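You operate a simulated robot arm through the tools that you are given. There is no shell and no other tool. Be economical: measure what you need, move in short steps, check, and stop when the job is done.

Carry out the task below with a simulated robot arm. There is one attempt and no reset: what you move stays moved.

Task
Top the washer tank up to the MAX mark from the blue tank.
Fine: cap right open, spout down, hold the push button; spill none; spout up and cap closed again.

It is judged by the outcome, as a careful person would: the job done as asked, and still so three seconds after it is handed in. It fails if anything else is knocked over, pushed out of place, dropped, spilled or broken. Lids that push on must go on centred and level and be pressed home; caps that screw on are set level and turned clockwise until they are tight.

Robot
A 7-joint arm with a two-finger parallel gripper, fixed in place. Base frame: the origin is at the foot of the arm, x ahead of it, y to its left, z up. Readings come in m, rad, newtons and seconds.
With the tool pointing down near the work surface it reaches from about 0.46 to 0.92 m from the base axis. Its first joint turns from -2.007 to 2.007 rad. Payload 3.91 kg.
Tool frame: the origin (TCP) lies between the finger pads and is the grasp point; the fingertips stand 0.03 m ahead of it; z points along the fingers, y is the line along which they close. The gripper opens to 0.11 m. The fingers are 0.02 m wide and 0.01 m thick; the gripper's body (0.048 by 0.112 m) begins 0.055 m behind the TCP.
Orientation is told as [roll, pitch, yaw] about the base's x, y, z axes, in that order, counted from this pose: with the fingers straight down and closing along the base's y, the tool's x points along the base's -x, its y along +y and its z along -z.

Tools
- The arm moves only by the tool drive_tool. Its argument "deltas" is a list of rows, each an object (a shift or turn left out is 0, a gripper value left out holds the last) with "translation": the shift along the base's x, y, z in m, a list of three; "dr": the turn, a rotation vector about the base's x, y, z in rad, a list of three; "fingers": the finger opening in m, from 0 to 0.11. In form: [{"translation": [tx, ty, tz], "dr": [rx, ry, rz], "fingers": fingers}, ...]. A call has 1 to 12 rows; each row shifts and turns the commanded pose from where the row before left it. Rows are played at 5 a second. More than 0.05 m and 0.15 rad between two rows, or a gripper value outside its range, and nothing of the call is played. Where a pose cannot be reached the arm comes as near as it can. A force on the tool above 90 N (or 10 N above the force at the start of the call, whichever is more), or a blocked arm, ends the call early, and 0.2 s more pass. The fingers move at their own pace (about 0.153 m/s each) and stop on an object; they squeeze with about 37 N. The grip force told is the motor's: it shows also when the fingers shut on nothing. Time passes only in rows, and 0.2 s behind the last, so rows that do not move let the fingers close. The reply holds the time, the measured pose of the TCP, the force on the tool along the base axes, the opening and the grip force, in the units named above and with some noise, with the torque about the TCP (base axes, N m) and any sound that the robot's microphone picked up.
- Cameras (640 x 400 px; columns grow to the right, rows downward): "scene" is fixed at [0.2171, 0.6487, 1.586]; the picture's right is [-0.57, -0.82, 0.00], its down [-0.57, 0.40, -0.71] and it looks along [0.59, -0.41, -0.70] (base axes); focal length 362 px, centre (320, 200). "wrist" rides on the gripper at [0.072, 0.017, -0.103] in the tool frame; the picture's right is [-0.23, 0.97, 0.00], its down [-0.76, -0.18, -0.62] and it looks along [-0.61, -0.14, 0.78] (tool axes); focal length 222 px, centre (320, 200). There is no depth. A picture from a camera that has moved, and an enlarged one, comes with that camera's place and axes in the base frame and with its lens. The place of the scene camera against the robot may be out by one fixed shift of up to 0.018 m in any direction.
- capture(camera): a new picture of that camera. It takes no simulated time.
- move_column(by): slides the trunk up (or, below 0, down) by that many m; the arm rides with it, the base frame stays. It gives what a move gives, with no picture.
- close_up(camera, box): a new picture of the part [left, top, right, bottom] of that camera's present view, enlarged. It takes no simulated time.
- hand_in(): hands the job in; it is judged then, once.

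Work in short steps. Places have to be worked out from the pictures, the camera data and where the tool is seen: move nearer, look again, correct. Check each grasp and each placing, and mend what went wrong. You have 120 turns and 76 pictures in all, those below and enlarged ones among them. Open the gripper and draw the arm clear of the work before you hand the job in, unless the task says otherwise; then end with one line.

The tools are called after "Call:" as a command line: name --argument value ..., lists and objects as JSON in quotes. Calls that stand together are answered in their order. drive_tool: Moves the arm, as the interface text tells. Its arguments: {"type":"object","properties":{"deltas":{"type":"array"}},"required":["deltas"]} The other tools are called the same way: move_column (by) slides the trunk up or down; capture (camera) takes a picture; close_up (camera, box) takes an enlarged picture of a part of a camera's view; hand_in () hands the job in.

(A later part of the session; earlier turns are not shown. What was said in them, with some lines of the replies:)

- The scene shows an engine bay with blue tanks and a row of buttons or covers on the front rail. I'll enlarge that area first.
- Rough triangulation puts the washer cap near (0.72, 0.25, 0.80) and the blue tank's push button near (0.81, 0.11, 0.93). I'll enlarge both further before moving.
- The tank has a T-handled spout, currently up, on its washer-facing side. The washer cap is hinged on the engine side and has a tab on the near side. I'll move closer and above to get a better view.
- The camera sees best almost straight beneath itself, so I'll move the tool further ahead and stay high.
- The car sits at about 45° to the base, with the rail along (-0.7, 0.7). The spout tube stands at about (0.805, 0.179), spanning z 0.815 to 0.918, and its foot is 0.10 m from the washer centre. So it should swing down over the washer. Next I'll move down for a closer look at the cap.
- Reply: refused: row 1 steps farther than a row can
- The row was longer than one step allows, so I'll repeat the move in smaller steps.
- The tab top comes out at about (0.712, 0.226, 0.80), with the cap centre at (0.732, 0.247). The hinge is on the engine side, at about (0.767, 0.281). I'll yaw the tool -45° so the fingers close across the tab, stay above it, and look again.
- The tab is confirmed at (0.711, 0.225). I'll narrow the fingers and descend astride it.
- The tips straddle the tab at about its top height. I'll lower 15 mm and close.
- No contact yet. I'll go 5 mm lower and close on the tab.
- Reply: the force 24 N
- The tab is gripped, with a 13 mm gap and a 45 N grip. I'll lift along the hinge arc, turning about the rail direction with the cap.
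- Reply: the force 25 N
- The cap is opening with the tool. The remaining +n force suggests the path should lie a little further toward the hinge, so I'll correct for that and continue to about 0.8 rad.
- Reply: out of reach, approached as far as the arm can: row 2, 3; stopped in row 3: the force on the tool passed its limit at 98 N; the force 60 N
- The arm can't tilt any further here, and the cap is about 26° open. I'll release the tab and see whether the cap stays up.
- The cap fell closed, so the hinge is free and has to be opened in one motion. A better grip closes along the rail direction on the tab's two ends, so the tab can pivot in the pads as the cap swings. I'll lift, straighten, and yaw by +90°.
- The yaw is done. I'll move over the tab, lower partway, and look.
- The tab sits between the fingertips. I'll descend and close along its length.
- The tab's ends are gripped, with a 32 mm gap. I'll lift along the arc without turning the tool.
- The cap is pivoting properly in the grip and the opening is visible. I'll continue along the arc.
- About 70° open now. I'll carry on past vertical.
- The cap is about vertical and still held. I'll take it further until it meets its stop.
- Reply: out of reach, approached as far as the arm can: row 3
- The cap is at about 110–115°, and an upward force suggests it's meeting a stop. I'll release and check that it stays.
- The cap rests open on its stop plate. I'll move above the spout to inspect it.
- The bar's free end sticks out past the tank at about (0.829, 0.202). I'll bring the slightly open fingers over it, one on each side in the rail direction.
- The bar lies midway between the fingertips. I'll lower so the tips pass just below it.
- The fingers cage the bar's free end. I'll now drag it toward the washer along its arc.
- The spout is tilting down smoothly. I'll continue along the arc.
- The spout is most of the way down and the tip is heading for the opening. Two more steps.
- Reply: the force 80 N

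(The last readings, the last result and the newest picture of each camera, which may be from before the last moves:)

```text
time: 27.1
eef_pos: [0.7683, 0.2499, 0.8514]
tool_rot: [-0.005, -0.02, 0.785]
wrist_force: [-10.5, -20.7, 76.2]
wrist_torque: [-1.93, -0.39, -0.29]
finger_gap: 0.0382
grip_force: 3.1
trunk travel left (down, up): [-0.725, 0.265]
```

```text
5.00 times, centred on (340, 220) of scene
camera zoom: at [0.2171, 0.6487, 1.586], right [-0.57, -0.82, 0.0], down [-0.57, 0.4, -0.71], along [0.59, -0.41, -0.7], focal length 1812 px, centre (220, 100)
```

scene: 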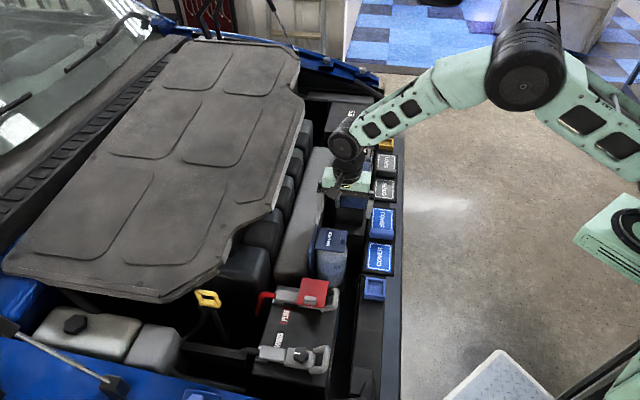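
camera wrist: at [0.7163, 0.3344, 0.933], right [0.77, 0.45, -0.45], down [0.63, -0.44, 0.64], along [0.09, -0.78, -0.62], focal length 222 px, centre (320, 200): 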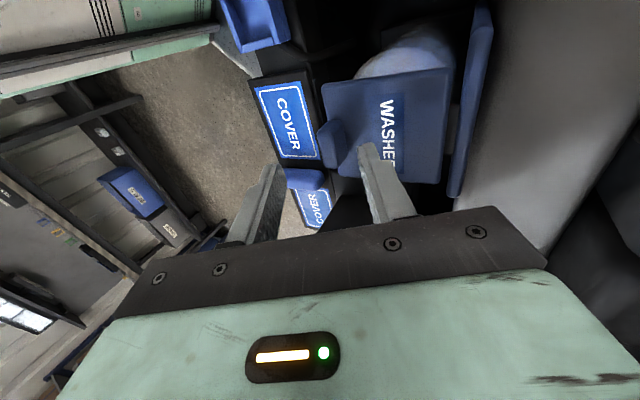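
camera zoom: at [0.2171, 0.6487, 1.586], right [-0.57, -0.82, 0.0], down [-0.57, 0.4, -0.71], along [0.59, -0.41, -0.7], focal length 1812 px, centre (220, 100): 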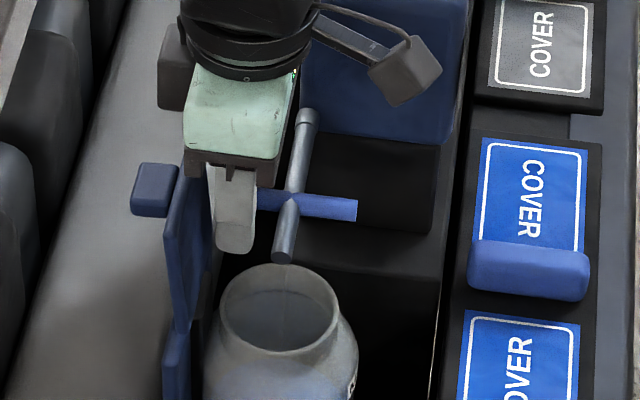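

The upward force comes from the -r fingertip sitting on the bar and pressing it down. I'll back off upward and check the spout's position.

Call:
drive_tool --deltas '[{"translation": [0, 0, 0.015]}, {"translation": [0, 0, 0.03]}, {"translation": [0, 0, 0.03]}, {}]'

Call:
close_up --camera "wrist" --box '[220, 20, 420, 220]'

Call:
close_up --camera "scene" --box '[300, 180, 380, 260]'

```text
time: 28.1
eef_pos: [0.7671, 0.2512, 0.9161]
tool_rot: [0.004, -0.004, 0.788]
wrist_force: [-0.3, 0.0, 0.3]
wrist_torque: [0.02, 0.01, 0.01]
finger_gap: 0.0349
grip_force: 0.0
trunk travel left (down, up): [-0.725, 0.265]
```

```text
2.00 times, centred on (320, 120) of wrist
camera zoom: at [0.703, 0.2111, 1.0182], right [-0.53, 0.85, 0.01], down [0.66, 0.41, 0.63], along [0.53, 0.33, -0.78], focal length 444 px, centre (320, 360)
```

zoom: 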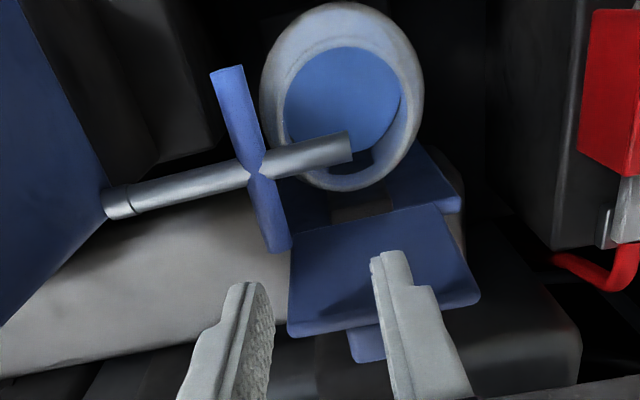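

```text
5.00 times, centred on (340, 220) of scene
camera zoom: at [0.2171, 0.6487, 1.586], right [-0.57, -0.82, 0.0], down [-0.57, 0.4, -0.71], along [0.59, -0.41, -0.7], focal length 1812 px, centre (220, 100)
```

zoom: 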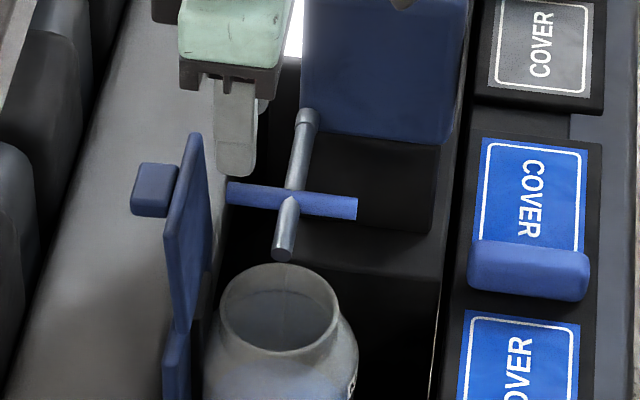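

The spout tip now stands over the opening at its lower stop. I'll raise, close the fingers, and move above the push button at about (0.815, 0.107).

Call:
drive_tool --deltas '[{"translation": [0, 0, 0.045], "fingers": 0.0}, {"translation": [0.01, -0.03, 0.03]}, {"translation": [0.012, -0.036, 0]}, {"translation": [0.012, -0.036, 0]}, {"translation": [0.014, -0.042, 0]}, {}]'

Call:
close_up --camera "wrist" --box '[200, 40, 460, 260]'

Call:
close_up --camera "scene" --box '[305, 225, 365, 290]'

```text
time: 29.5
eef_pos: [0.8145, 0.1075, 0.9899]
tool_rot: [0.006, -0.004, 0.789]
wrist_force: [-0.3, -0.6, 0.6]
wrist_torque: [0.01, 0.05, -0.01]
finger_gap: 0.0001
grip_force: 37.0
trunk travel left (down, up): [-0.725, 0.265]
```

```text
1.82 times, centred on (330, 150) of wrist
camera zoom: at [0.7505, 0.0663, 1.0935], right [-0.53, 0.85, 0.0], down [0.66, 0.41, 0.63], along [0.53, 0.33, -0.78], focal length 404 px, centre (302, 291)
```

zoom: 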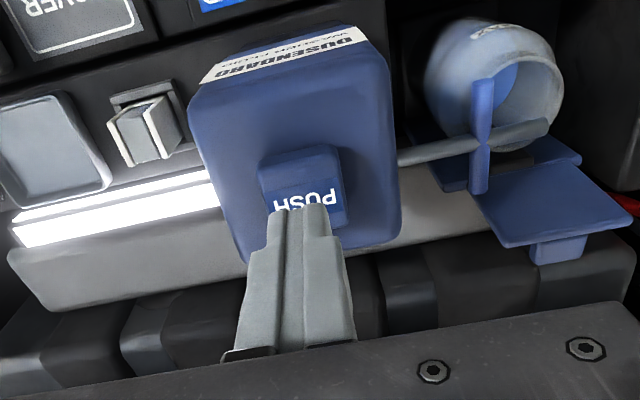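

```text
6.15 times, centred on (335, 258) of scene
camera zoom: at [0.2171, 0.6487, 1.586], right [-0.57, -0.82, 0.0], down [-0.57, 0.4, -0.71], along [0.59, -0.41, -0.7], focal length 2230 px, centre (228, -154)
```

zoom: 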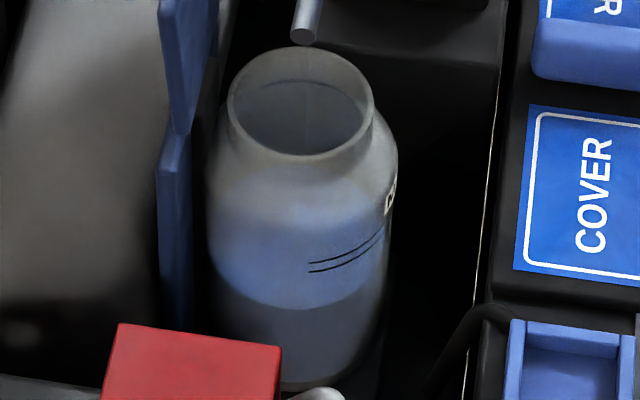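

The button is under the closed fingertips, about 3 mm off-centre. Baseline level: liquid edge below the MAX line. I'll go down slowly until I feel contact.

Call:
drive_tool --deltas '[{"translation": [-0.002, -0.002, -0.012]}, {"translation": [0, 0, -0.008]}, {"translation": [0, 0, -0.004]}]'

```text
time: 30.3
eef_pos: [0.8112, 0.1044, 0.9663]
tool_rot: [0.004, -0.007, 0.787]
wrist_force: [-0.8, 0.6, 0.1]
wrist_torque: [0.02, 0.0, 0.01]
finger_gap: 0.0
grip_force: 37.1
trunk travel left (down, up): [-0.725, 0.265]
```

No contact yet at tip z 0.936, so I'll lower a little more.

Call:
drive_tool --deltas '[{"translation": [0, 0, -0.003]}, {"translation": [0, 0, -0.003]}]'

Call:
close_up --camera "wrist" --box '[220, 60, 420, 260]'

```text
time: 30.9
eef_pos: [0.8123, 0.1043, 0.9607]
tool_rot: [0.003, -0.006, 0.788]
wrist_force: [-0.4, -0.2, 2.2]
wrist_torque: [0.03, 0.01, 0.03]
finger_gap: 0.0001
grip_force: 37.6
trunk travel left (down, up): [-0.725, 0.265]
```

```text
2.00 times, centred on (320, 160) of wrist
camera zoom: at [0.7485, 0.0637, 1.0641], right [-0.53, 0.85, 0.0], down [0.66, 0.41, 0.63], along [0.53, 0.33, -0.78], focal length 444 px, centre (320, 280)
```

zoom: 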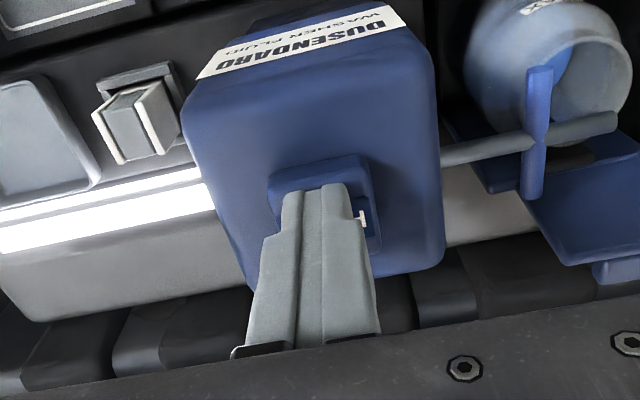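

Light contact with the button at 2 N. I'll press 4 mm and look at the flow and the level.

Call:
drive_tool --deltas '[{"translation": [0, 0, -0.004]}]'

Call:
close_up --camera "scene" --box '[305, 225, 365, 290]'

```text
time: 31.3
eef_pos: [0.8121, 0.105, 0.9572]
tool_rot: [0.003, -0.007, 0.788]
wrist_force: [-1.9, 0.3, 2.4]
wrist_torque: [0.01, 0.07, 0.0]
finger_gap: 0.0
grip_force: 36.6
trunk travel left (down, up): [-0.725, 0.265]
heard: click
```

```text
6.15 times, centred on (335, 258) of scene
camera zoom: at [0.2171, 0.6487, 1.586], right [-0.57, -0.82, 0.0], down [-0.57, 0.4, -0.71], along [0.59, -0.41, -0.7], focal length 2230 px, centre (228, -154)
```

zoom: 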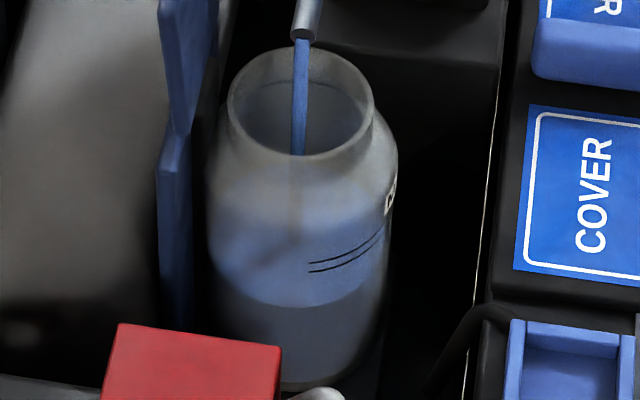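

Fluid is flowing into the opening. I'll hold 1 s and check the level.

Call:
drive_tool --deltas '[{}, {}, {}, {}]'

Call:
close_up --camera "scene" --box '[305, 225, 365, 290]'

```text
time: 32.3
eef_pos: [0.8121, 0.1039, 0.9558]
tool_rot: [0.004, -0.005, 0.788]
wrist_force: [0.1, 0.9, 3.0]
wrist_torque: [-0.02, 0.01, 0.03]
finger_gap: 0.0
grip_force: 37.4
trunk travel left (down, up): [-0.725, 0.265]
```

```text
6.15 times, centred on (335, 258) of scene
camera zoom: at [0.2171, 0.6487, 1.586], right [-0.57, -0.82, 0.0], down [-0.57, 0.4, -0.71], along [0.59, -0.41, -0.7], focal length 2230 px, centre (228, -154)
```

zoom: 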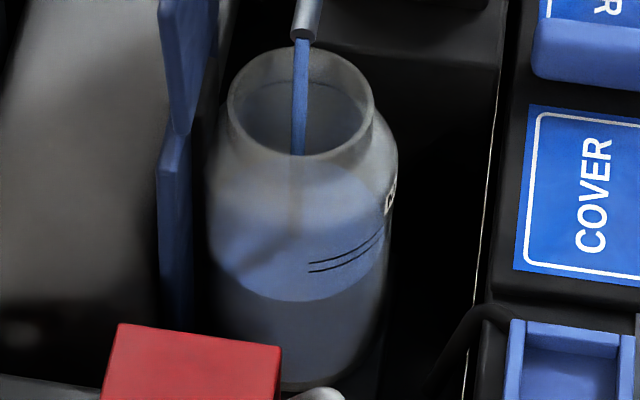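

The liquid's front edge rose a few pixels in one second and needs about 30 to reach the mark. I'll hold 2 s more.

Call:
drive_tool --deltas '[{}, {}, {}, {}, {}, {}, {}, {}, {}]'

Call:
close_up --camera "scene" --box '[305, 225, 365, 290]'

```text
time: 34.3
eef_pos: [0.8123, 0.1044, 0.9575]
tool_rot: [0.004, -0.005, 0.788]
wrist_force: [-0.3, 0.7, 3.4]
wrist_torque: [0.02, -0.01, -0.02]
finger_gap: 0.0
grip_force: 36.8
trunk travel left (down, up): [-0.725, 0.265]
```

```text
6.15 times, centred on (335, 258) of scene
camera zoom: at [0.2171, 0.6487, 1.586], right [-0.57, -0.82, 0.0], down [-0.57, 0.4, -0.71], along [0.59, -0.41, -0.7], focal length 2230 px, centre (228, -154)
```

zoom: 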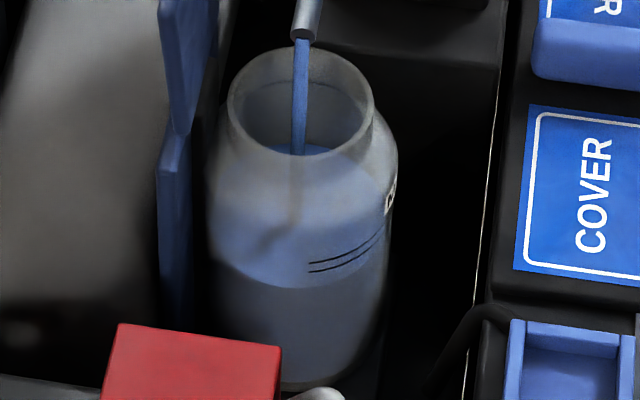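

The edge has risen to about row 287. I'll zoom tighter to read it against the lines, since no time passes.

Call:
close_up --camera "scene" --box '[324, 254, 348, 276]'

Call:
close_up --camera "wrist" --box '[350, 40, 450, 110]'

```text
16.00 times, centred on (336, 265) of scene
camera zoom: at [0.2171, 0.6487, 1.586], right [-0.57, -0.82, 0.0], down [-0.57, 0.4, -0.71], along [0.59, -0.41, -0.7], focal length 5798 px, centre (64, -840)
```

zoom: 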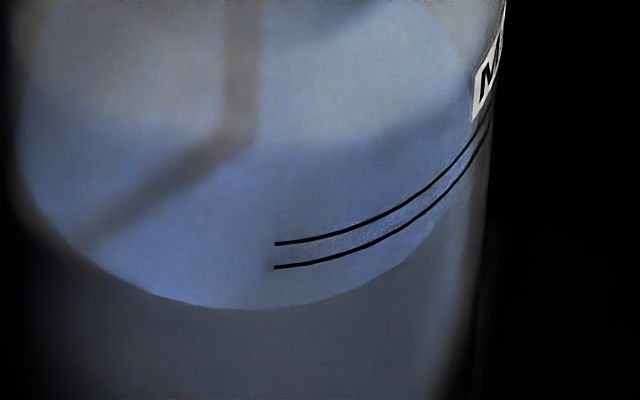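

```text
5.71 times, centred on (400, 75) of wrist
camera zoom: at [0.7485, 0.0637, 1.0599], right [-0.53, 0.85, 0.0], down [0.66, 0.41, 0.63], along [0.53, 0.33, -0.78], focal length 1269 px, centre (-137, 914)
```

zoom: 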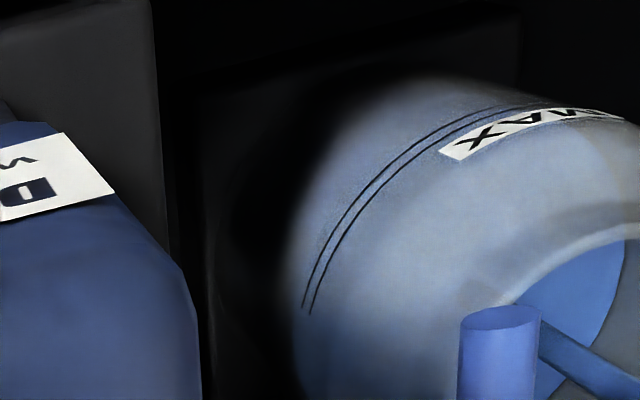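

The two lines make up the MAX band. The surface edge is about 40 px (16×) below the lower line, rising about 20 px/s. I'll hold 1.6 s more and recheck.

Call:
drive_tool --deltas '[{}, {}, {}, {}, {}, {}, {}]'

Call:
close_up --camera "scene" --box '[324, 254, 348, 276]'

```text
time: 35.9
eef_pos: [0.8124, 0.105, 0.9565]
tool_rot: [0.006, -0.007, 0.787]
wrist_force: [0.3, 0.0, 3.3]
wrist_torque: [0.0, 0.02, -0.02]
finger_gap: 0.0
grip_force: 36.6
trunk travel left (down, up): [-0.725, 0.265]
```

```text
16.00 times, centred on (336, 265) of scene
camera zoom: at [0.2171, 0.6487, 1.586], right [-0.57, -0.82, 0.0], down [-0.57, 0.4, -0.71], along [0.59, -0.41, -0.7], focal length 5798 px, centre (64, -840)
```

zoom: 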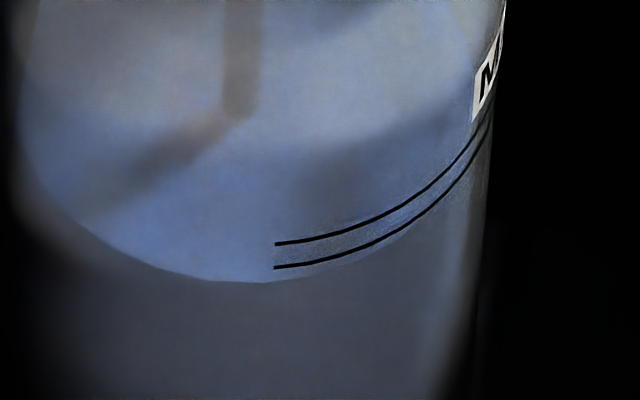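

The edge is about 13 px below the lower line. I'll hold about 0.9 s more, then release and recheck.

Call:
drive_tool --deltas '[{}, {}, {}, {}, {"translation": [0, 0, 0.008]}, {}, {}]'

Call:
close_up --camera "scene" --box '[324, 254, 348, 276]'

Call:
close_up --camera "scene" --box '[305, 225, 365, 290]'

```text
time: 37.5
eef_pos: [0.8111, 0.1037, 0.9657]
tool_rot: [0.004, -0.005, 0.786]
wrist_force: [0.0, -0.1, -0.3]
wrist_torque: [0.01, -0.01, -0.02]
finger_gap: 0.0001
grip_force: 37.6
trunk travel left (down, up): [-0.725, 0.265]
```

```text
16.00 times, centred on (336, 265) of scene
camera zoom: at [0.2171, 0.6487, 1.586], right [-0.57, -0.82, 0.0], down [-0.57, 0.4, -0.71], along [0.59, -0.41, -0.7], focal length 5798 px, centre (64, -840)
```

zoom: 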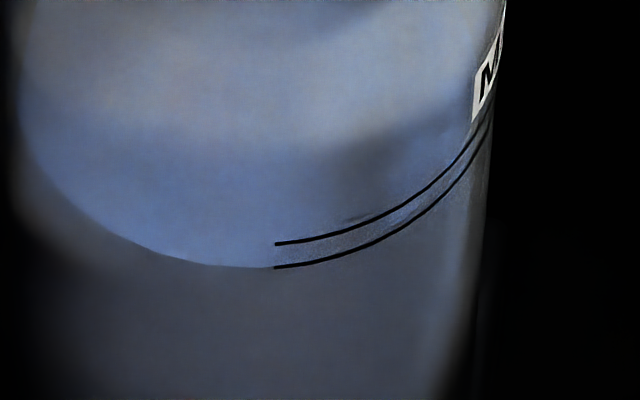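

```text
6.15 times, centred on (335, 258) of scene
camera zoom: at [0.2171, 0.6487, 1.586], right [-0.57, -0.82, 0.0], down [-0.57, 0.4, -0.71], along [0.59, -0.41, -0.7], focal length 2230 px, centre (228, -154)
```

zoom: 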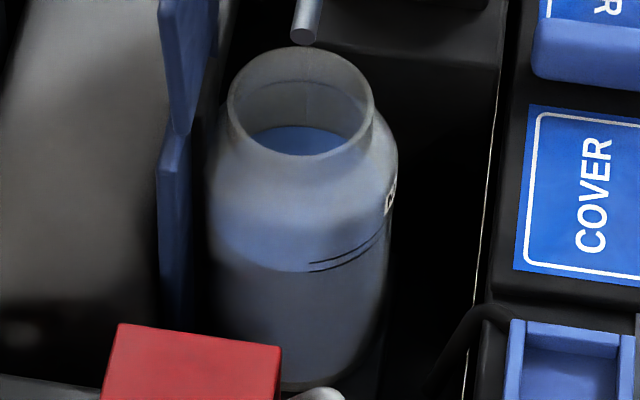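

The edge reads at the lower line. Allowing for the bottle wall's parallax of about 10 px, the true level is slightly below the band. About 1.1 s more should centre it.

Call:
drive_tool --deltas '[{"translation": [0, 0, -0.009]}, {}, {}, {}, {}, {}, {"translation": [0, 0, 0.009]}, {}, {}]'

Call:
close_up --camera "scene" --box '[324, 254, 348, 276]'

```text
time: 39.5
eef_pos: [0.811, 0.105, 0.9648]
tool_rot: [0.003, -0.005, 0.786]
wrist_force: [-0.6, -0.4, 0.9]
wrist_torque: [-0.01, 0.02, -0.02]
finger_gap: 0.0001
grip_force: 37.2
trunk travel left (down, up): [-0.725, 0.265]
heard: click
```

```text
16.00 times, centred on (336, 265) of scene
camera zoom: at [0.2171, 0.6487, 1.586], right [-0.57, -0.82, 0.0], down [-0.57, 0.4, -0.71], along [0.59, -0.41, -0.7], focal length 5798 px, centre (64, -840)
```

zoom: 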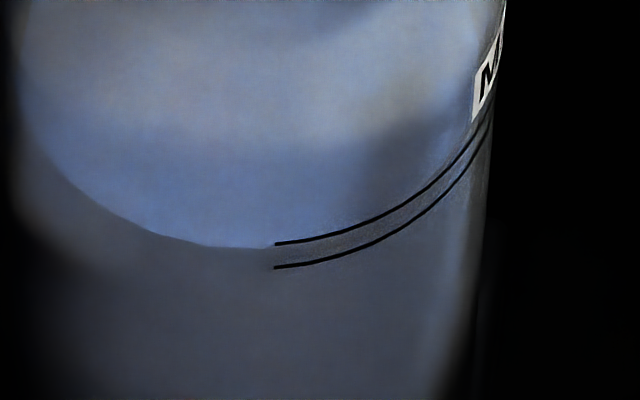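

The apparent edge is just under the upper line. Corrected for parallax, it's mid-band, so the level is at MAX. I'll rise and go back above the bar's free end to lift the spout.

Call:
drive_tool --deltas '[{"translation": [0, 0, 0.035], "fingers": 0.04}, {"translation": [-0.006, 0.04, 0]}, {"translation": [-0.009, 0.043, 0]}, {"translation": [-0.01, 0.042, 0]}, {"translation": [0, 0, -0.04]}, {"translation": [0, 0, -0.03]}, {}]'

Call:
close_up --camera "wrist" --box '[220, 60, 420, 260]'

Call:
close_up --camera "scene" --box '[300, 180, 380, 260]'

```text
time: 41.1
eef_pos: [0.7872, 0.2269, 0.9283]
tool_rot: [0.005, -0.006, 0.787]
wrist_force: [0.7, 0.5, -0.5]
wrist_torque: [0.01, 0.01, -0.02]
finger_gap: 0.04
grip_force: 0.1
trunk travel left (down, up): [-0.725, 0.265]
```

```text
2.00 times, centred on (320, 160) of wrist
camera zoom: at [0.723, 0.1869, 1.0314], right [-0.53, 0.85, 0.0], down [0.66, 0.41, 0.63], along [0.53, 0.33, -0.78], focal length 444 px, centre (320, 280)
```

zoom: 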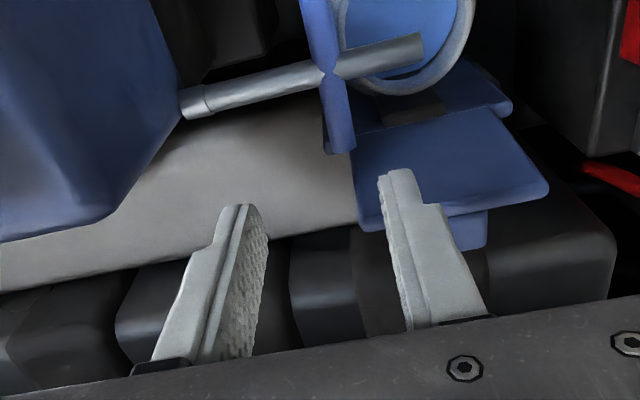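

```text
5.00 times, centred on (340, 220) of scene
camera zoom: at [0.2171, 0.6487, 1.586], right [-0.57, -0.82, 0.0], down [-0.57, 0.4, -0.71], along [0.59, -0.41, -0.7], focal length 1812 px, centre (220, 100)
```

zoom: 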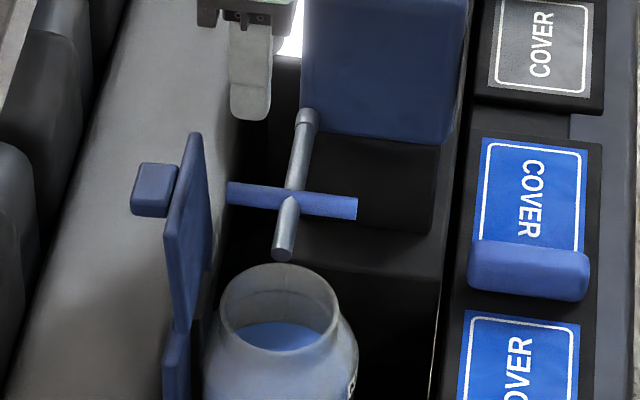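

The bar lies about 7 mm further along the rail direction. I'll shift over and descend around it.

Call:
drive_tool --deltas '[{"translation": [-0.005, 0.005, -0.03]}, {"translation": [0, 0, -0.03]}, {"translation": [0, 0, -0.02]}, {"translation": [0, 0, -0.014]}, {}]'

Call:
close_up --camera "wrist" --box '[220, 60, 420, 260]'

Call:
close_up --camera "scene" --box '[300, 180, 380, 260]'

```text
time: 42.3
eef_pos: [0.7815, 0.2343, 0.8368]
tool_rot: [0.003, -0.006, 0.786]
wrist_force: [0.1, -0.3, 0.2]
wrist_torque: [-0.01, -0.03, 0.01]
finger_gap: 0.0402
grip_force: 0.1
trunk travel left (down, up): [-0.725, 0.265]
```

```text
2.00 times, centred on (320, 160) of wrist
camera zoom: at [0.7181, 0.1938, 0.9386], right [-0.53, 0.85, 0.0], down [0.66, 0.41, 0.63], along [0.53, 0.33, -0.78], focal length 444 px, centre (320, 280)
```

zoom: 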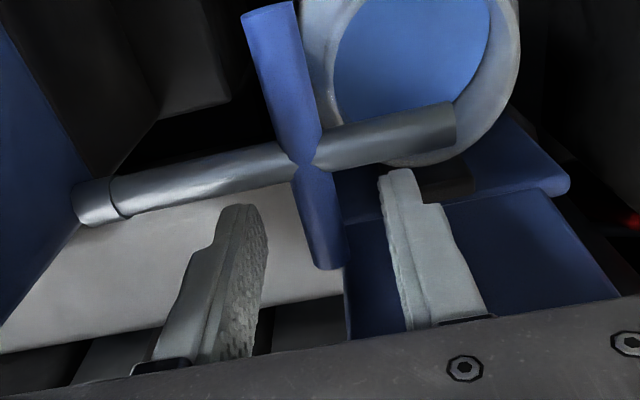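

```text
5.00 times, centred on (340, 220) of scene
camera zoom: at [0.2171, 0.6487, 1.586], right [-0.57, -0.82, 0.0], down [-0.57, 0.4, -0.71], along [0.59, -0.41, -0.7], focal length 1812 px, centre (220, 100)
```

zoom: 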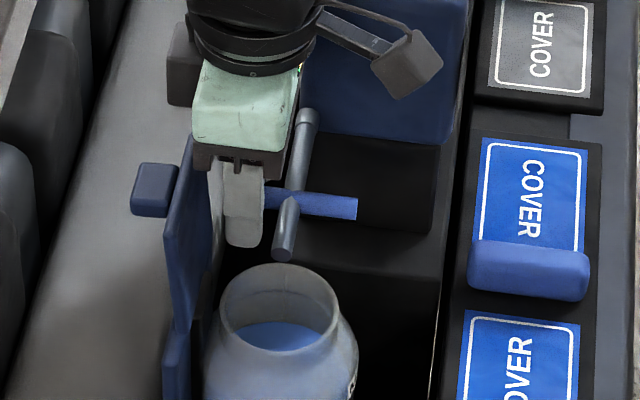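

The bar is between the fingers. I'll lower 7 mm and close.

Call:
drive_tool --deltas '[{"translation": [0, 0, -0.007]}, {}, {"fingers": 0.0}, {}, {}]'

```text
time: 43.5
eef_pos: [0.7805, 0.2357, 0.8293]
tool_rot: [0.004, -0.005, 0.787]
wrist_force: [-6.0, 5.1, -1.0]
wrist_torque: [0.12, 0.05, -0.03]
finger_gap: 0.0123
grip_force: 44.7
trunk travel left (down, up): [-0.725, 0.265]
```

The bar is gripped, with a 12 mm gap. I'll lift along the arc, letting the round bar roll in the pads.

Call:
drive_tool --deltas '[{"translation": [-0.0018, 0.0018, 0.0117]}, {"translation": [-0.0001, 0.0001, 0.012]}, {"translation": [0.0015, -0.0015, 0.0118]}, {"translation": [0.0032, -0.0032, 0.0111]}]'

Call:
close_up --camera "wrist" --box '[220, 60, 420, 260]'

```text
time: 44.5
eef_pos: [0.7889, 0.2259, 0.8732]
tool_rot: [-0.002, -0.001, 0.785]
wrist_force: [29.7, -23.3, -33.1]
wrist_torque: [-0.28, -0.57, 0.09]
finger_gap: 0.0123
grip_force: 45.1
trunk travel left (down, up): [-0.725, 0.265]
```

```text
2.00 times, centred on (320, 160) of wrist
camera zoom: at [0.7252, 0.186, 0.976], right [-0.53, 0.85, 0.0], down [0.66, 0.41, 0.62], along [0.53, 0.33, -0.78], focal length 444 px, centre (320, 280)
```

zoom: 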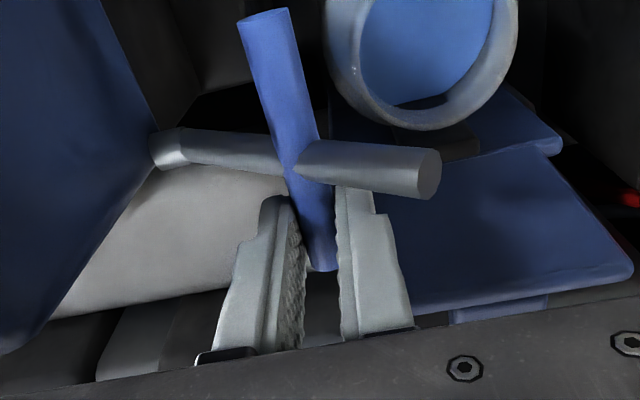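

It's rising, but the force pulling toward the pivot shows the radius is smaller, about 52 mm. I'll correct the arc and continue.

Call:
drive_tool --deltas '[{"translation": [0.0093, -0.0093, 0.005]}, {"translation": [0.0054, -0.0054, 0.0071]}, {"translation": [0.0063, -0.0063, 0.0054]}]'

Call:
close_up --camera "wrist" --box '[220, 60, 420, 260]'

```text
time: 45.3
eef_pos: [0.8045, 0.2111, 0.8938]
tool_rot: [0.008, 0.0, 0.787]
wrist_force: [-11.0, -19.4, -18.3]
wrist_torque: [-0.61, 0.55, -0.04]
finger_gap: 0.0124
grip_force: 45.1
trunk travel left (down, up): [-0.725, 0.265]
```

```text
2.00 times, centred on (320, 160) of wrist
camera zoom: at [0.7413, 0.1708, 0.9954], right [-0.53, 0.85, 0.01], down [0.67, 0.41, 0.62], along [0.52, 0.33, -0.78], focal length 444 px, centre (320, 280)
```

zoom: 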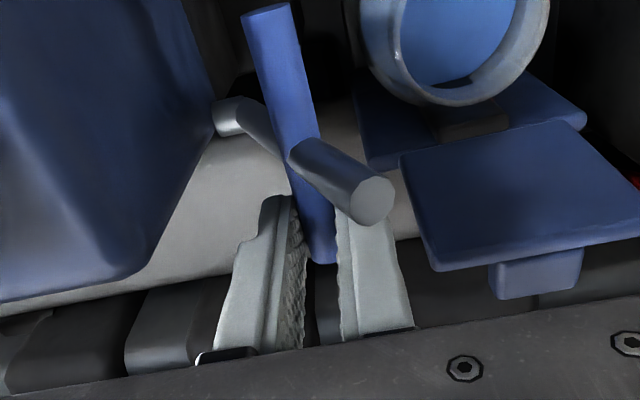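

It's following well, about 65° up. I'll finish the arc to upright.

Call:
drive_tool --deltas '[{"translation": [0.0069, -0.0069, 0.0025]}, {"translation": [0.0073, -0.0073, 0.001]}, {"translation": [0.003, -0.003, 0]}, {}]'

Call:
close_up --camera "wrist" --box '[220, 60, 420, 260]'

Call:
close_up --camera "scene" --box '[300, 140, 380, 220]'

```text
time: 46.3
eef_pos: [0.8216, 0.197, 0.8983]
tool_rot: [0.004, -0.009, 0.787]
wrist_force: [-11.1, -3.3, 6.5]
wrist_torque: [-0.32, 0.59, -0.07]
finger_gap: 0.012
grip_force: 45.1
trunk travel left (down, up): [-0.725, 0.265]
```

```text
2.00 times, centred on (320, 160) of wrist
camera zoom: at [0.7582, 0.1545, 1.0018], right [-0.53, 0.85, 0.01], down [0.66, 0.41, 0.63], along [0.53, 0.34, -0.78], focal length 444 px, centre (320, 280)
```

zoom: 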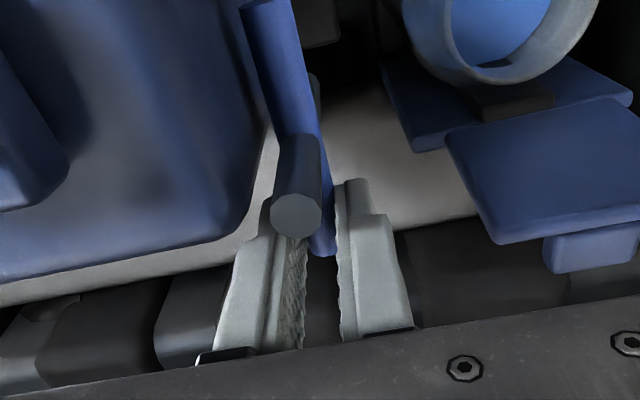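

```text
5.00 times, centred on (340, 180) of scene
camera zoom: at [0.2171, 0.6487, 1.586], right [-0.57, -0.82, 0.0], down [-0.57, 0.4, -0.71], along [0.59, -0.41, -0.7], focal length 1812 px, centre (220, 300)
```

zoom: 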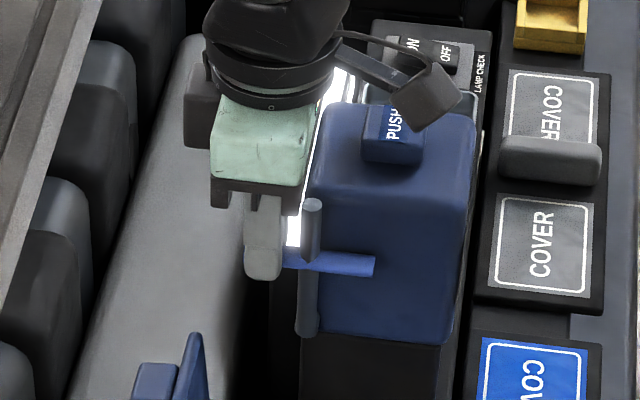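

The spout is upright, matching its original picture. I'll nudge 2 mm toward its stop, release, and retreat up.

Call:
drive_tool --deltas '[{"translation": [0.0015, -0.0015, 0]}, {}, {"fingers": 0.035}, {}, {"translation": [0, 0, 0.03]}, {"translation": [0, 0, 0.04]}, {"translation": [0, 0, 0.03]}, {}]'

Call:
close_up --camera "scene" --box '[300, 140, 380, 220]'

Call:
close_up --camera "wrist" --box '[200, 40, 460, 260]'

```text
time: 48.1
eef_pos: [0.8244, 0.1955, 0.9972]
tool_rot: [0.003, -0.006, 0.789]
wrist_force: [0.1, 0.8, 0.0]
wrist_torque: [0.02, 0.0, -0.03]
finger_gap: 0.0351
grip_force: 0.0
trunk travel left (down, up): [-0.725, 0.265]
```

```text
5.00 times, centred on (340, 180) of scene
camera zoom: at [0.2171, 0.6487, 1.586], right [-0.57, -0.82, 0.0], down [-0.57, 0.4, -0.71], along [0.59, -0.41, -0.7], focal length 1812 px, centre (220, 300)
```

zoom: 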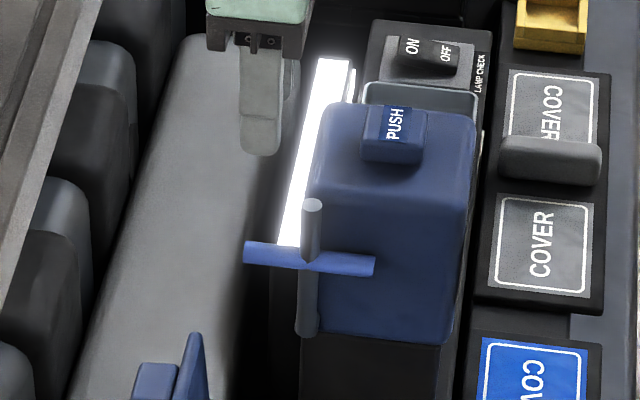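

```text
1.82 times, centred on (330, 150) of wrist
camera zoom: at [0.7612, 0.1546, 1.1005], right [-0.53, 0.85, 0.0], down [0.66, 0.41, 0.63], along [0.53, 0.33, -0.78], focal length 404 px, centre (302, 291)
```

zoom: 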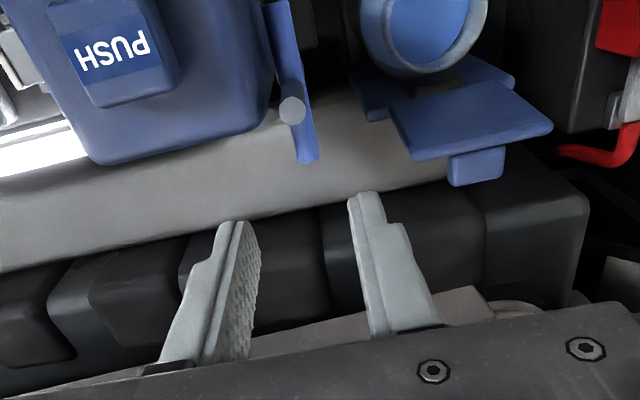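

The spout is back up exactly as at the start. Next I'll go to where I released the tab, grip it again, and reverse the arc to close the cap.

Call:
drive_tool --deltas '[{"translation": [-0.009, 0.038, 0], "fingers": 0.06}, {"translation": [-0.009, 0.039, 0]}, {"translation": [-0.008, 0.039, -0.02]}, {"translation": [0, 0, -0.04]}, {}]'

Call:
close_up --camera "wrist" --box '[220, 60, 420, 260]'

Call:
close_up --camera "scene" --box '[295, 190, 375, 270]'

```text
time: 49.3
eef_pos: [0.7974, 0.3091, 0.938]
tool_rot: [0.004, -0.006, 0.789]
wrist_force: [0.3, -0.4, -0.4]
wrist_torque: [-0.02, -0.05, 0.0]
finger_gap: 0.0599
grip_force: 0.1
trunk travel left (down, up): [-0.725, 0.265]
```

```text
2.00 times, centred on (320, 160) of wrist
camera zoom: at [0.7329, 0.2681, 1.0412], right [-0.53, 0.85, 0.0], down [0.66, 0.41, 0.63], along [0.53, 0.33, -0.78], focal length 444 px, centre (320, 280)
```

zoom: 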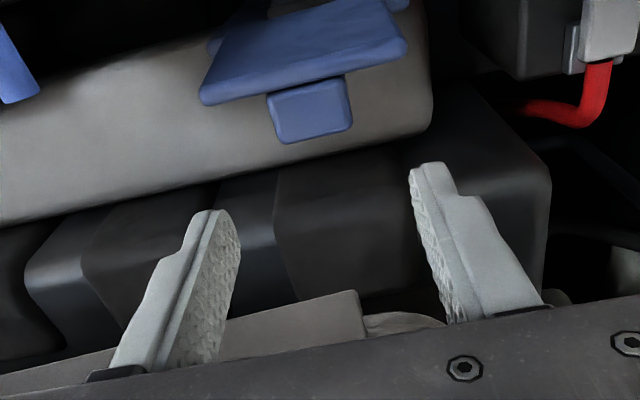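

```text
5.00 times, centred on (335, 230) of scene
camera zoom: at [0.2171, 0.6487, 1.586], right [-0.57, -0.82, 0.0], down [-0.57, 0.4, -0.71], along [0.59, -0.41, -0.7], focal length 1812 px, centre (245, 50)
```

zoom: 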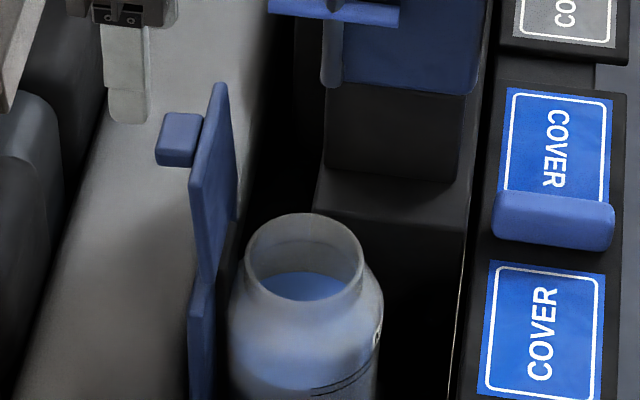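

The tab is about 18 mm nearer than the tool in the n direction. I'll shift and descend to straddle it.

Call:
drive_tool --deltas '[{"translation": [-0.0075, -0.0075, -0.03], "fingers": 0.05}, {"translation": [0, 0, -0.02]}, {"translation": [0, 0, -0.016]}, {}]'

Call:
close_up --camera "wrist" --box '[220, 60, 420, 260]'

Call:
close_up --camera "scene" --box '[295, 190, 375, 270]'

```text
time: 50.3
eef_pos: [0.79, 0.3006, 0.8717]
tool_rot: [0.005, -0.006, 0.788]
wrist_force: [-0.3, 0.7, 0.3]
wrist_torque: [-0.02, -0.01, 0.01]
finger_gap: 0.0498
grip_force: 0.1
trunk travel left (down, up): [-0.725, 0.265]
```

```text
2.00 times, centred on (320, 160) of wrist
camera zoom: at [0.7262, 0.2606, 0.9739], right [-0.53, 0.85, 0.0], down [0.66, 0.41, 0.63], along [0.53, 0.33, -0.78], focal length 444 px, centre (320, 280)
```

zoom: 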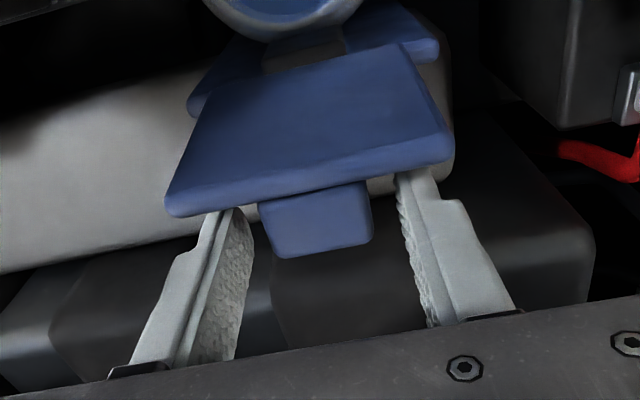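

```text
5.00 times, centred on (335, 230) of scene
camera zoom: at [0.2171, 0.6487, 1.586], right [-0.57, -0.82, 0.0], down [-0.57, 0.4, -0.71], along [0.59, -0.41, -0.7], focal length 1812 px, centre (245, 50)
```

zoom: 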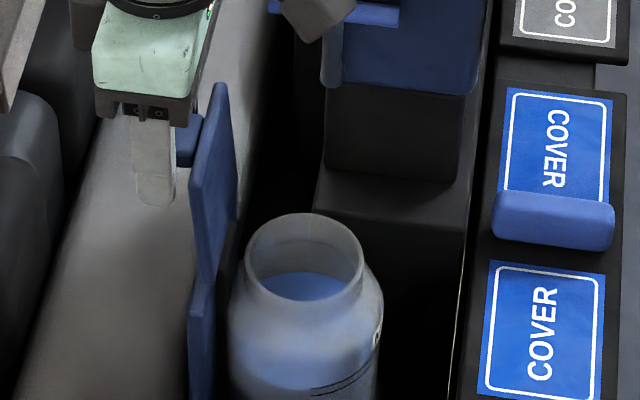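

The fingers straddle the tab behind the cap panel. I'll close on it.

Call:
drive_tool --deltas '[{"fingers": 0.0}, {}, {}]'

Call:
close_up --camera "wrist" --box '[220, 60, 420, 260]'

```text
time: 51.1
eef_pos: [0.7898, 0.302, 0.87]
tool_rot: [0.003, -0.004, 0.788]
wrist_force: [-2.9, 2.5, -1.5]
wrist_torque: [0.04, -0.04, -0.08]
finger_gap: 0.031
grip_force: 44.8
trunk travel left (down, up): [-0.725, 0.265]
```

```text
2.00 times, centred on (320, 160) of wrist
camera zoom: at [0.7259, 0.2611, 0.9739], right [-0.53, 0.85, 0.0], down [0.66, 0.41, 0.63], along [0.53, 0.33, -0.78], focal length 444 px, centre (320, 280)
```

zoom: 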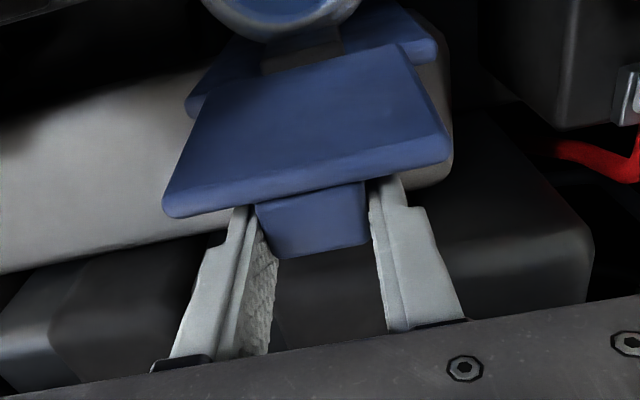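

The tab is gripped again. I'll reverse the arc past vertical.

Call:
drive_tool --deltas '[{"translation": [-0.008, -0.008, 0.0036]}, {"translation": [-0.0084, -0.0084, 0.0018]}, {"translation": [-0.0085, -0.0085, 0.0001]}, {"translation": [-0.0083, -0.0083, -0.0017]}, {"translation": [-0.0081, -0.0081, -0.0035]}]'

Call:
close_up --camera "wrist" --box '[220, 60, 420, 260]'

```text
time: 52.3
eef_pos: [0.7505, 0.2618, 0.8733]
tool_rot: [0.005, -0.01, 0.789]
wrist_force: [2.7, 22.5, 11.0]
wrist_torque: [1.62, -1.23, -0.13]
finger_gap: 0.0316
grip_force: 44.4
trunk travel left (down, up): [-0.725, 0.265]
```

```text
2.00 times, centred on (320, 160) of wrist
camera zoom: at [0.686, 0.2209, 0.9749], right [-0.53, 0.85, 0.01], down [0.66, 0.41, 0.63], along [0.53, 0.34, -0.78], focal length 444 px, centre (320, 280)
```

zoom: 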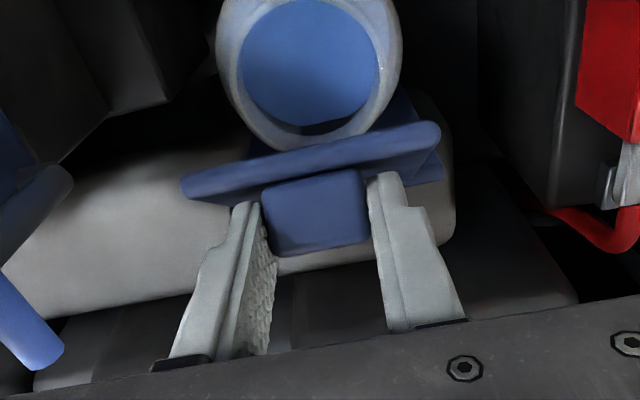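

The cap is following at about 65°. I'll continue closing to about 0.6 rad.

Call:
drive_tool --deltas '[{"translation": [-0.0076, -0.0076, -0.0045]}, {"translation": [-0.007, -0.007, -0.006]}, {"translation": [-0.0062, -0.0062, -0.0075]}]'

Call:
close_up --camera "wrist" --box '[220, 60, 420, 260]'

```text
time: 53.1
eef_pos: [0.7274, 0.2407, 0.853]
tool_rot: [0.005, -0.006, 0.788]
wrist_force: [-0.1, 29.1, 3.5]
wrist_torque: [1.24, -1.1, 0.07]
finger_gap: 0.0317
grip_force: 44.6
trunk travel left (down, up): [-0.725, 0.265]
```

```text
2.00 times, centred on (320, 160) of wrist
camera zoom: at [0.6644, 0.1992, 0.955], right [-0.53, 0.85, 0.01], down [0.66, 0.41, 0.63], along [0.53, 0.34, -0.78], focal length 444 px, centre (320, 280)
```

zoom: 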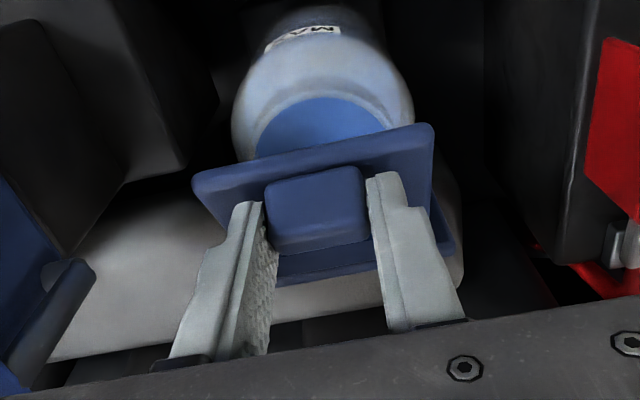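

About 37° open now. Two more arc steps, and then I'll let it settle shut.

Call:
drive_tool --deltas '[{"translation": [-0.0053, -0.0053, -0.009]}, {"translation": [-0.0042, -0.0042, -0.0095]}, {"translation": [-0.0025, -0.0025, -0.007]}, {"fingers": 0.06}, {}, {"translation": [0, 0, 0.03]}, {}]'

Call:
close_up --camera "wrist" --box '[220, 60, 420, 260]'

Call:
close_up --camera "scene" --box '[295, 200, 375, 280]'

```text
time: 54.7
eef_pos: [0.7159, 0.2253, 0.8572]
tool_rot: [0.004, -0.003, 0.788]
wrist_force: [0.2, 0.7, 0.2]
wrist_torque: [0.01, 0.02, 0.0]
finger_gap: 0.06
grip_force: 0.1
trunk travel left (down, up): [-0.725, 0.265]
```

```text
2.00 times, centred on (320, 160) of wrist
camera zoom: at [0.652, 0.1849, 0.9603], right [-0.53, 0.85, 0.0], down [0.66, 0.41, 0.63], along [0.53, 0.33, -0.78], focal length 444 px, centre (320, 280)
```

zoom: 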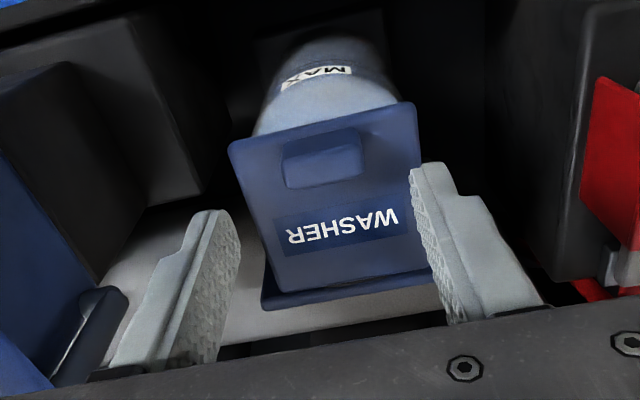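

```text
5.00 times, centred on (335, 240) of scene
camera zoom: at [0.2171, 0.6487, 1.586], right [-0.57, -0.82, 0.0], down [-0.57, 0.4, -0.71], along [0.59, -0.41, -0.7], focal length 1812 px, centre (245, 0)
```

zoom: 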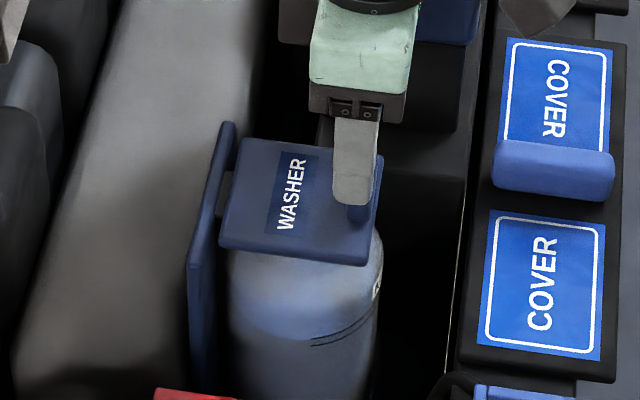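

The cap has closed and matches its original picture. I'll press it home gently with closed fingers on the tab.

Call:
drive_tool --deltas '[{"translation": [-0.003, 0.0, 0.01], "fingers": 0.0}, {}, {"translation": [0, 0, -0.015]}, {"translation": [0, 0, -0.012]}, {"translation": [0, 0, -0.005]}]'

```text
time: 55.9
eef_pos: [0.7135, 0.2255, 0.8356]
tool_rot: [0.004, -0.006, 0.787]
wrist_force: [-1.6, -0.3, 3.2]
wrist_torque: [-0.05, 0.07, -0.02]
finger_gap: 0.0001
grip_force: 36.4
trunk travel left (down, up): [-0.725, 0.265]
```

Contact at 3 N. I'll press a little more and then withdraw.

Call:
drive_tool --deltas '[{"translation": [0, 0, -0.002]}, {"translation": [0, 0, -0.002]}, {}]'

```text
time: 56.7
eef_pos: [0.7132, 0.2258, 0.8353]
tool_rot: [0.004, -0.011, 0.787]
wrist_force: [-6.2, -8.6, 32.0]
wrist_torque: [-0.13, 0.05, 0.02]
finger_gap: 0.0
grip_force: 37.0
trunk travel left (down, up): [-0.725, 0.265]
```

The cap is firm at 32 N with no give, so it's home. I'll withdraw, open the gripper, and check everything.

Call:
drive_tool --deltas '[{"translation": [0, 0, 0.03]}, {"translation": [0, 0, 0.04], "fingers": 0.08}, {"translation": [0, 0, 0.045]}, {"translation": [-0.02, -0.01, 0.04]}, {"translation": [-0.035, -0.02, 0.02]}, {"translation": [-0.035, -0.02, 0.02]}, {"translation": [-0.035, -0.02, 0.02]}, {}]'

Call:
capture --camera "scene"

Call:
close_up --camera "scene" --box '[305, 220, 360, 290]'

Call:
close_up --camera "scene" --box '[324, 254, 348, 276]'

Call:
close_up --camera "scene" --box '[325, 140, 380, 215]'

```text
time: 58.5
eef_pos: [0.5879, 0.1554, 1.0471]
tool_rot: [0.004, -0.006, 0.787]
wrist_force: [0.8, -0.9, -0.1]
wrist_torque: [-0.03, 0.02, 0.01]
finger_gap: 0.0802
grip_force: 0.1
trunk travel left (down, up): [-0.725, 0.265]
```

```text
1 pictures are left
```

scene: 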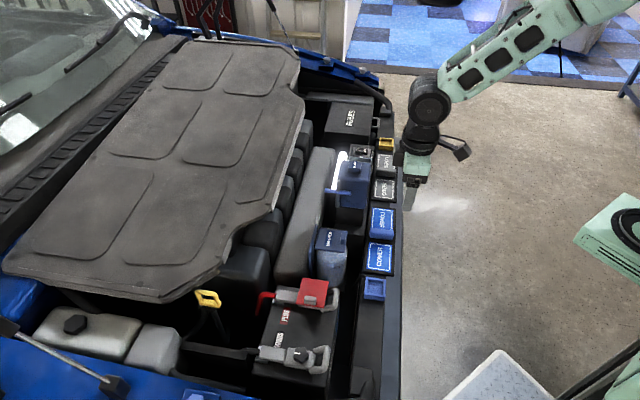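

```text
5.71 times, centred on (332, 255) of scene
camera zoom: at [0.2171, 0.6487, 1.586], right [-0.57, -0.82, 0.0], down [-0.57, 0.4, -0.71], along [0.59, -0.41, -0.7], focal length 2071 px, centre (249, -114)
```

zoom: 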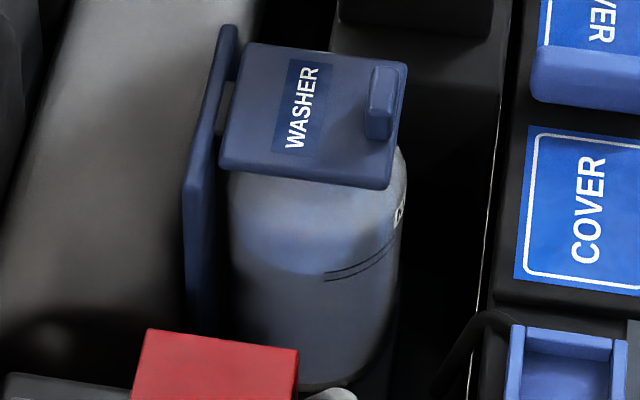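

```text
refused: no pictures are left
```

```text
refused: no pictures are left
```

The cap is closed, the spout is up and the level reads at the MAX lines. Nothing else has moved and the arm is clear, so I'll hand in.

Call:
hand_in

```text
The job is handed in.
```

The washer tank is filled to the MAX mark from the blue tank with no spill seen, the spout is back up, the cap is closed and pressed home, and the arm is clear.
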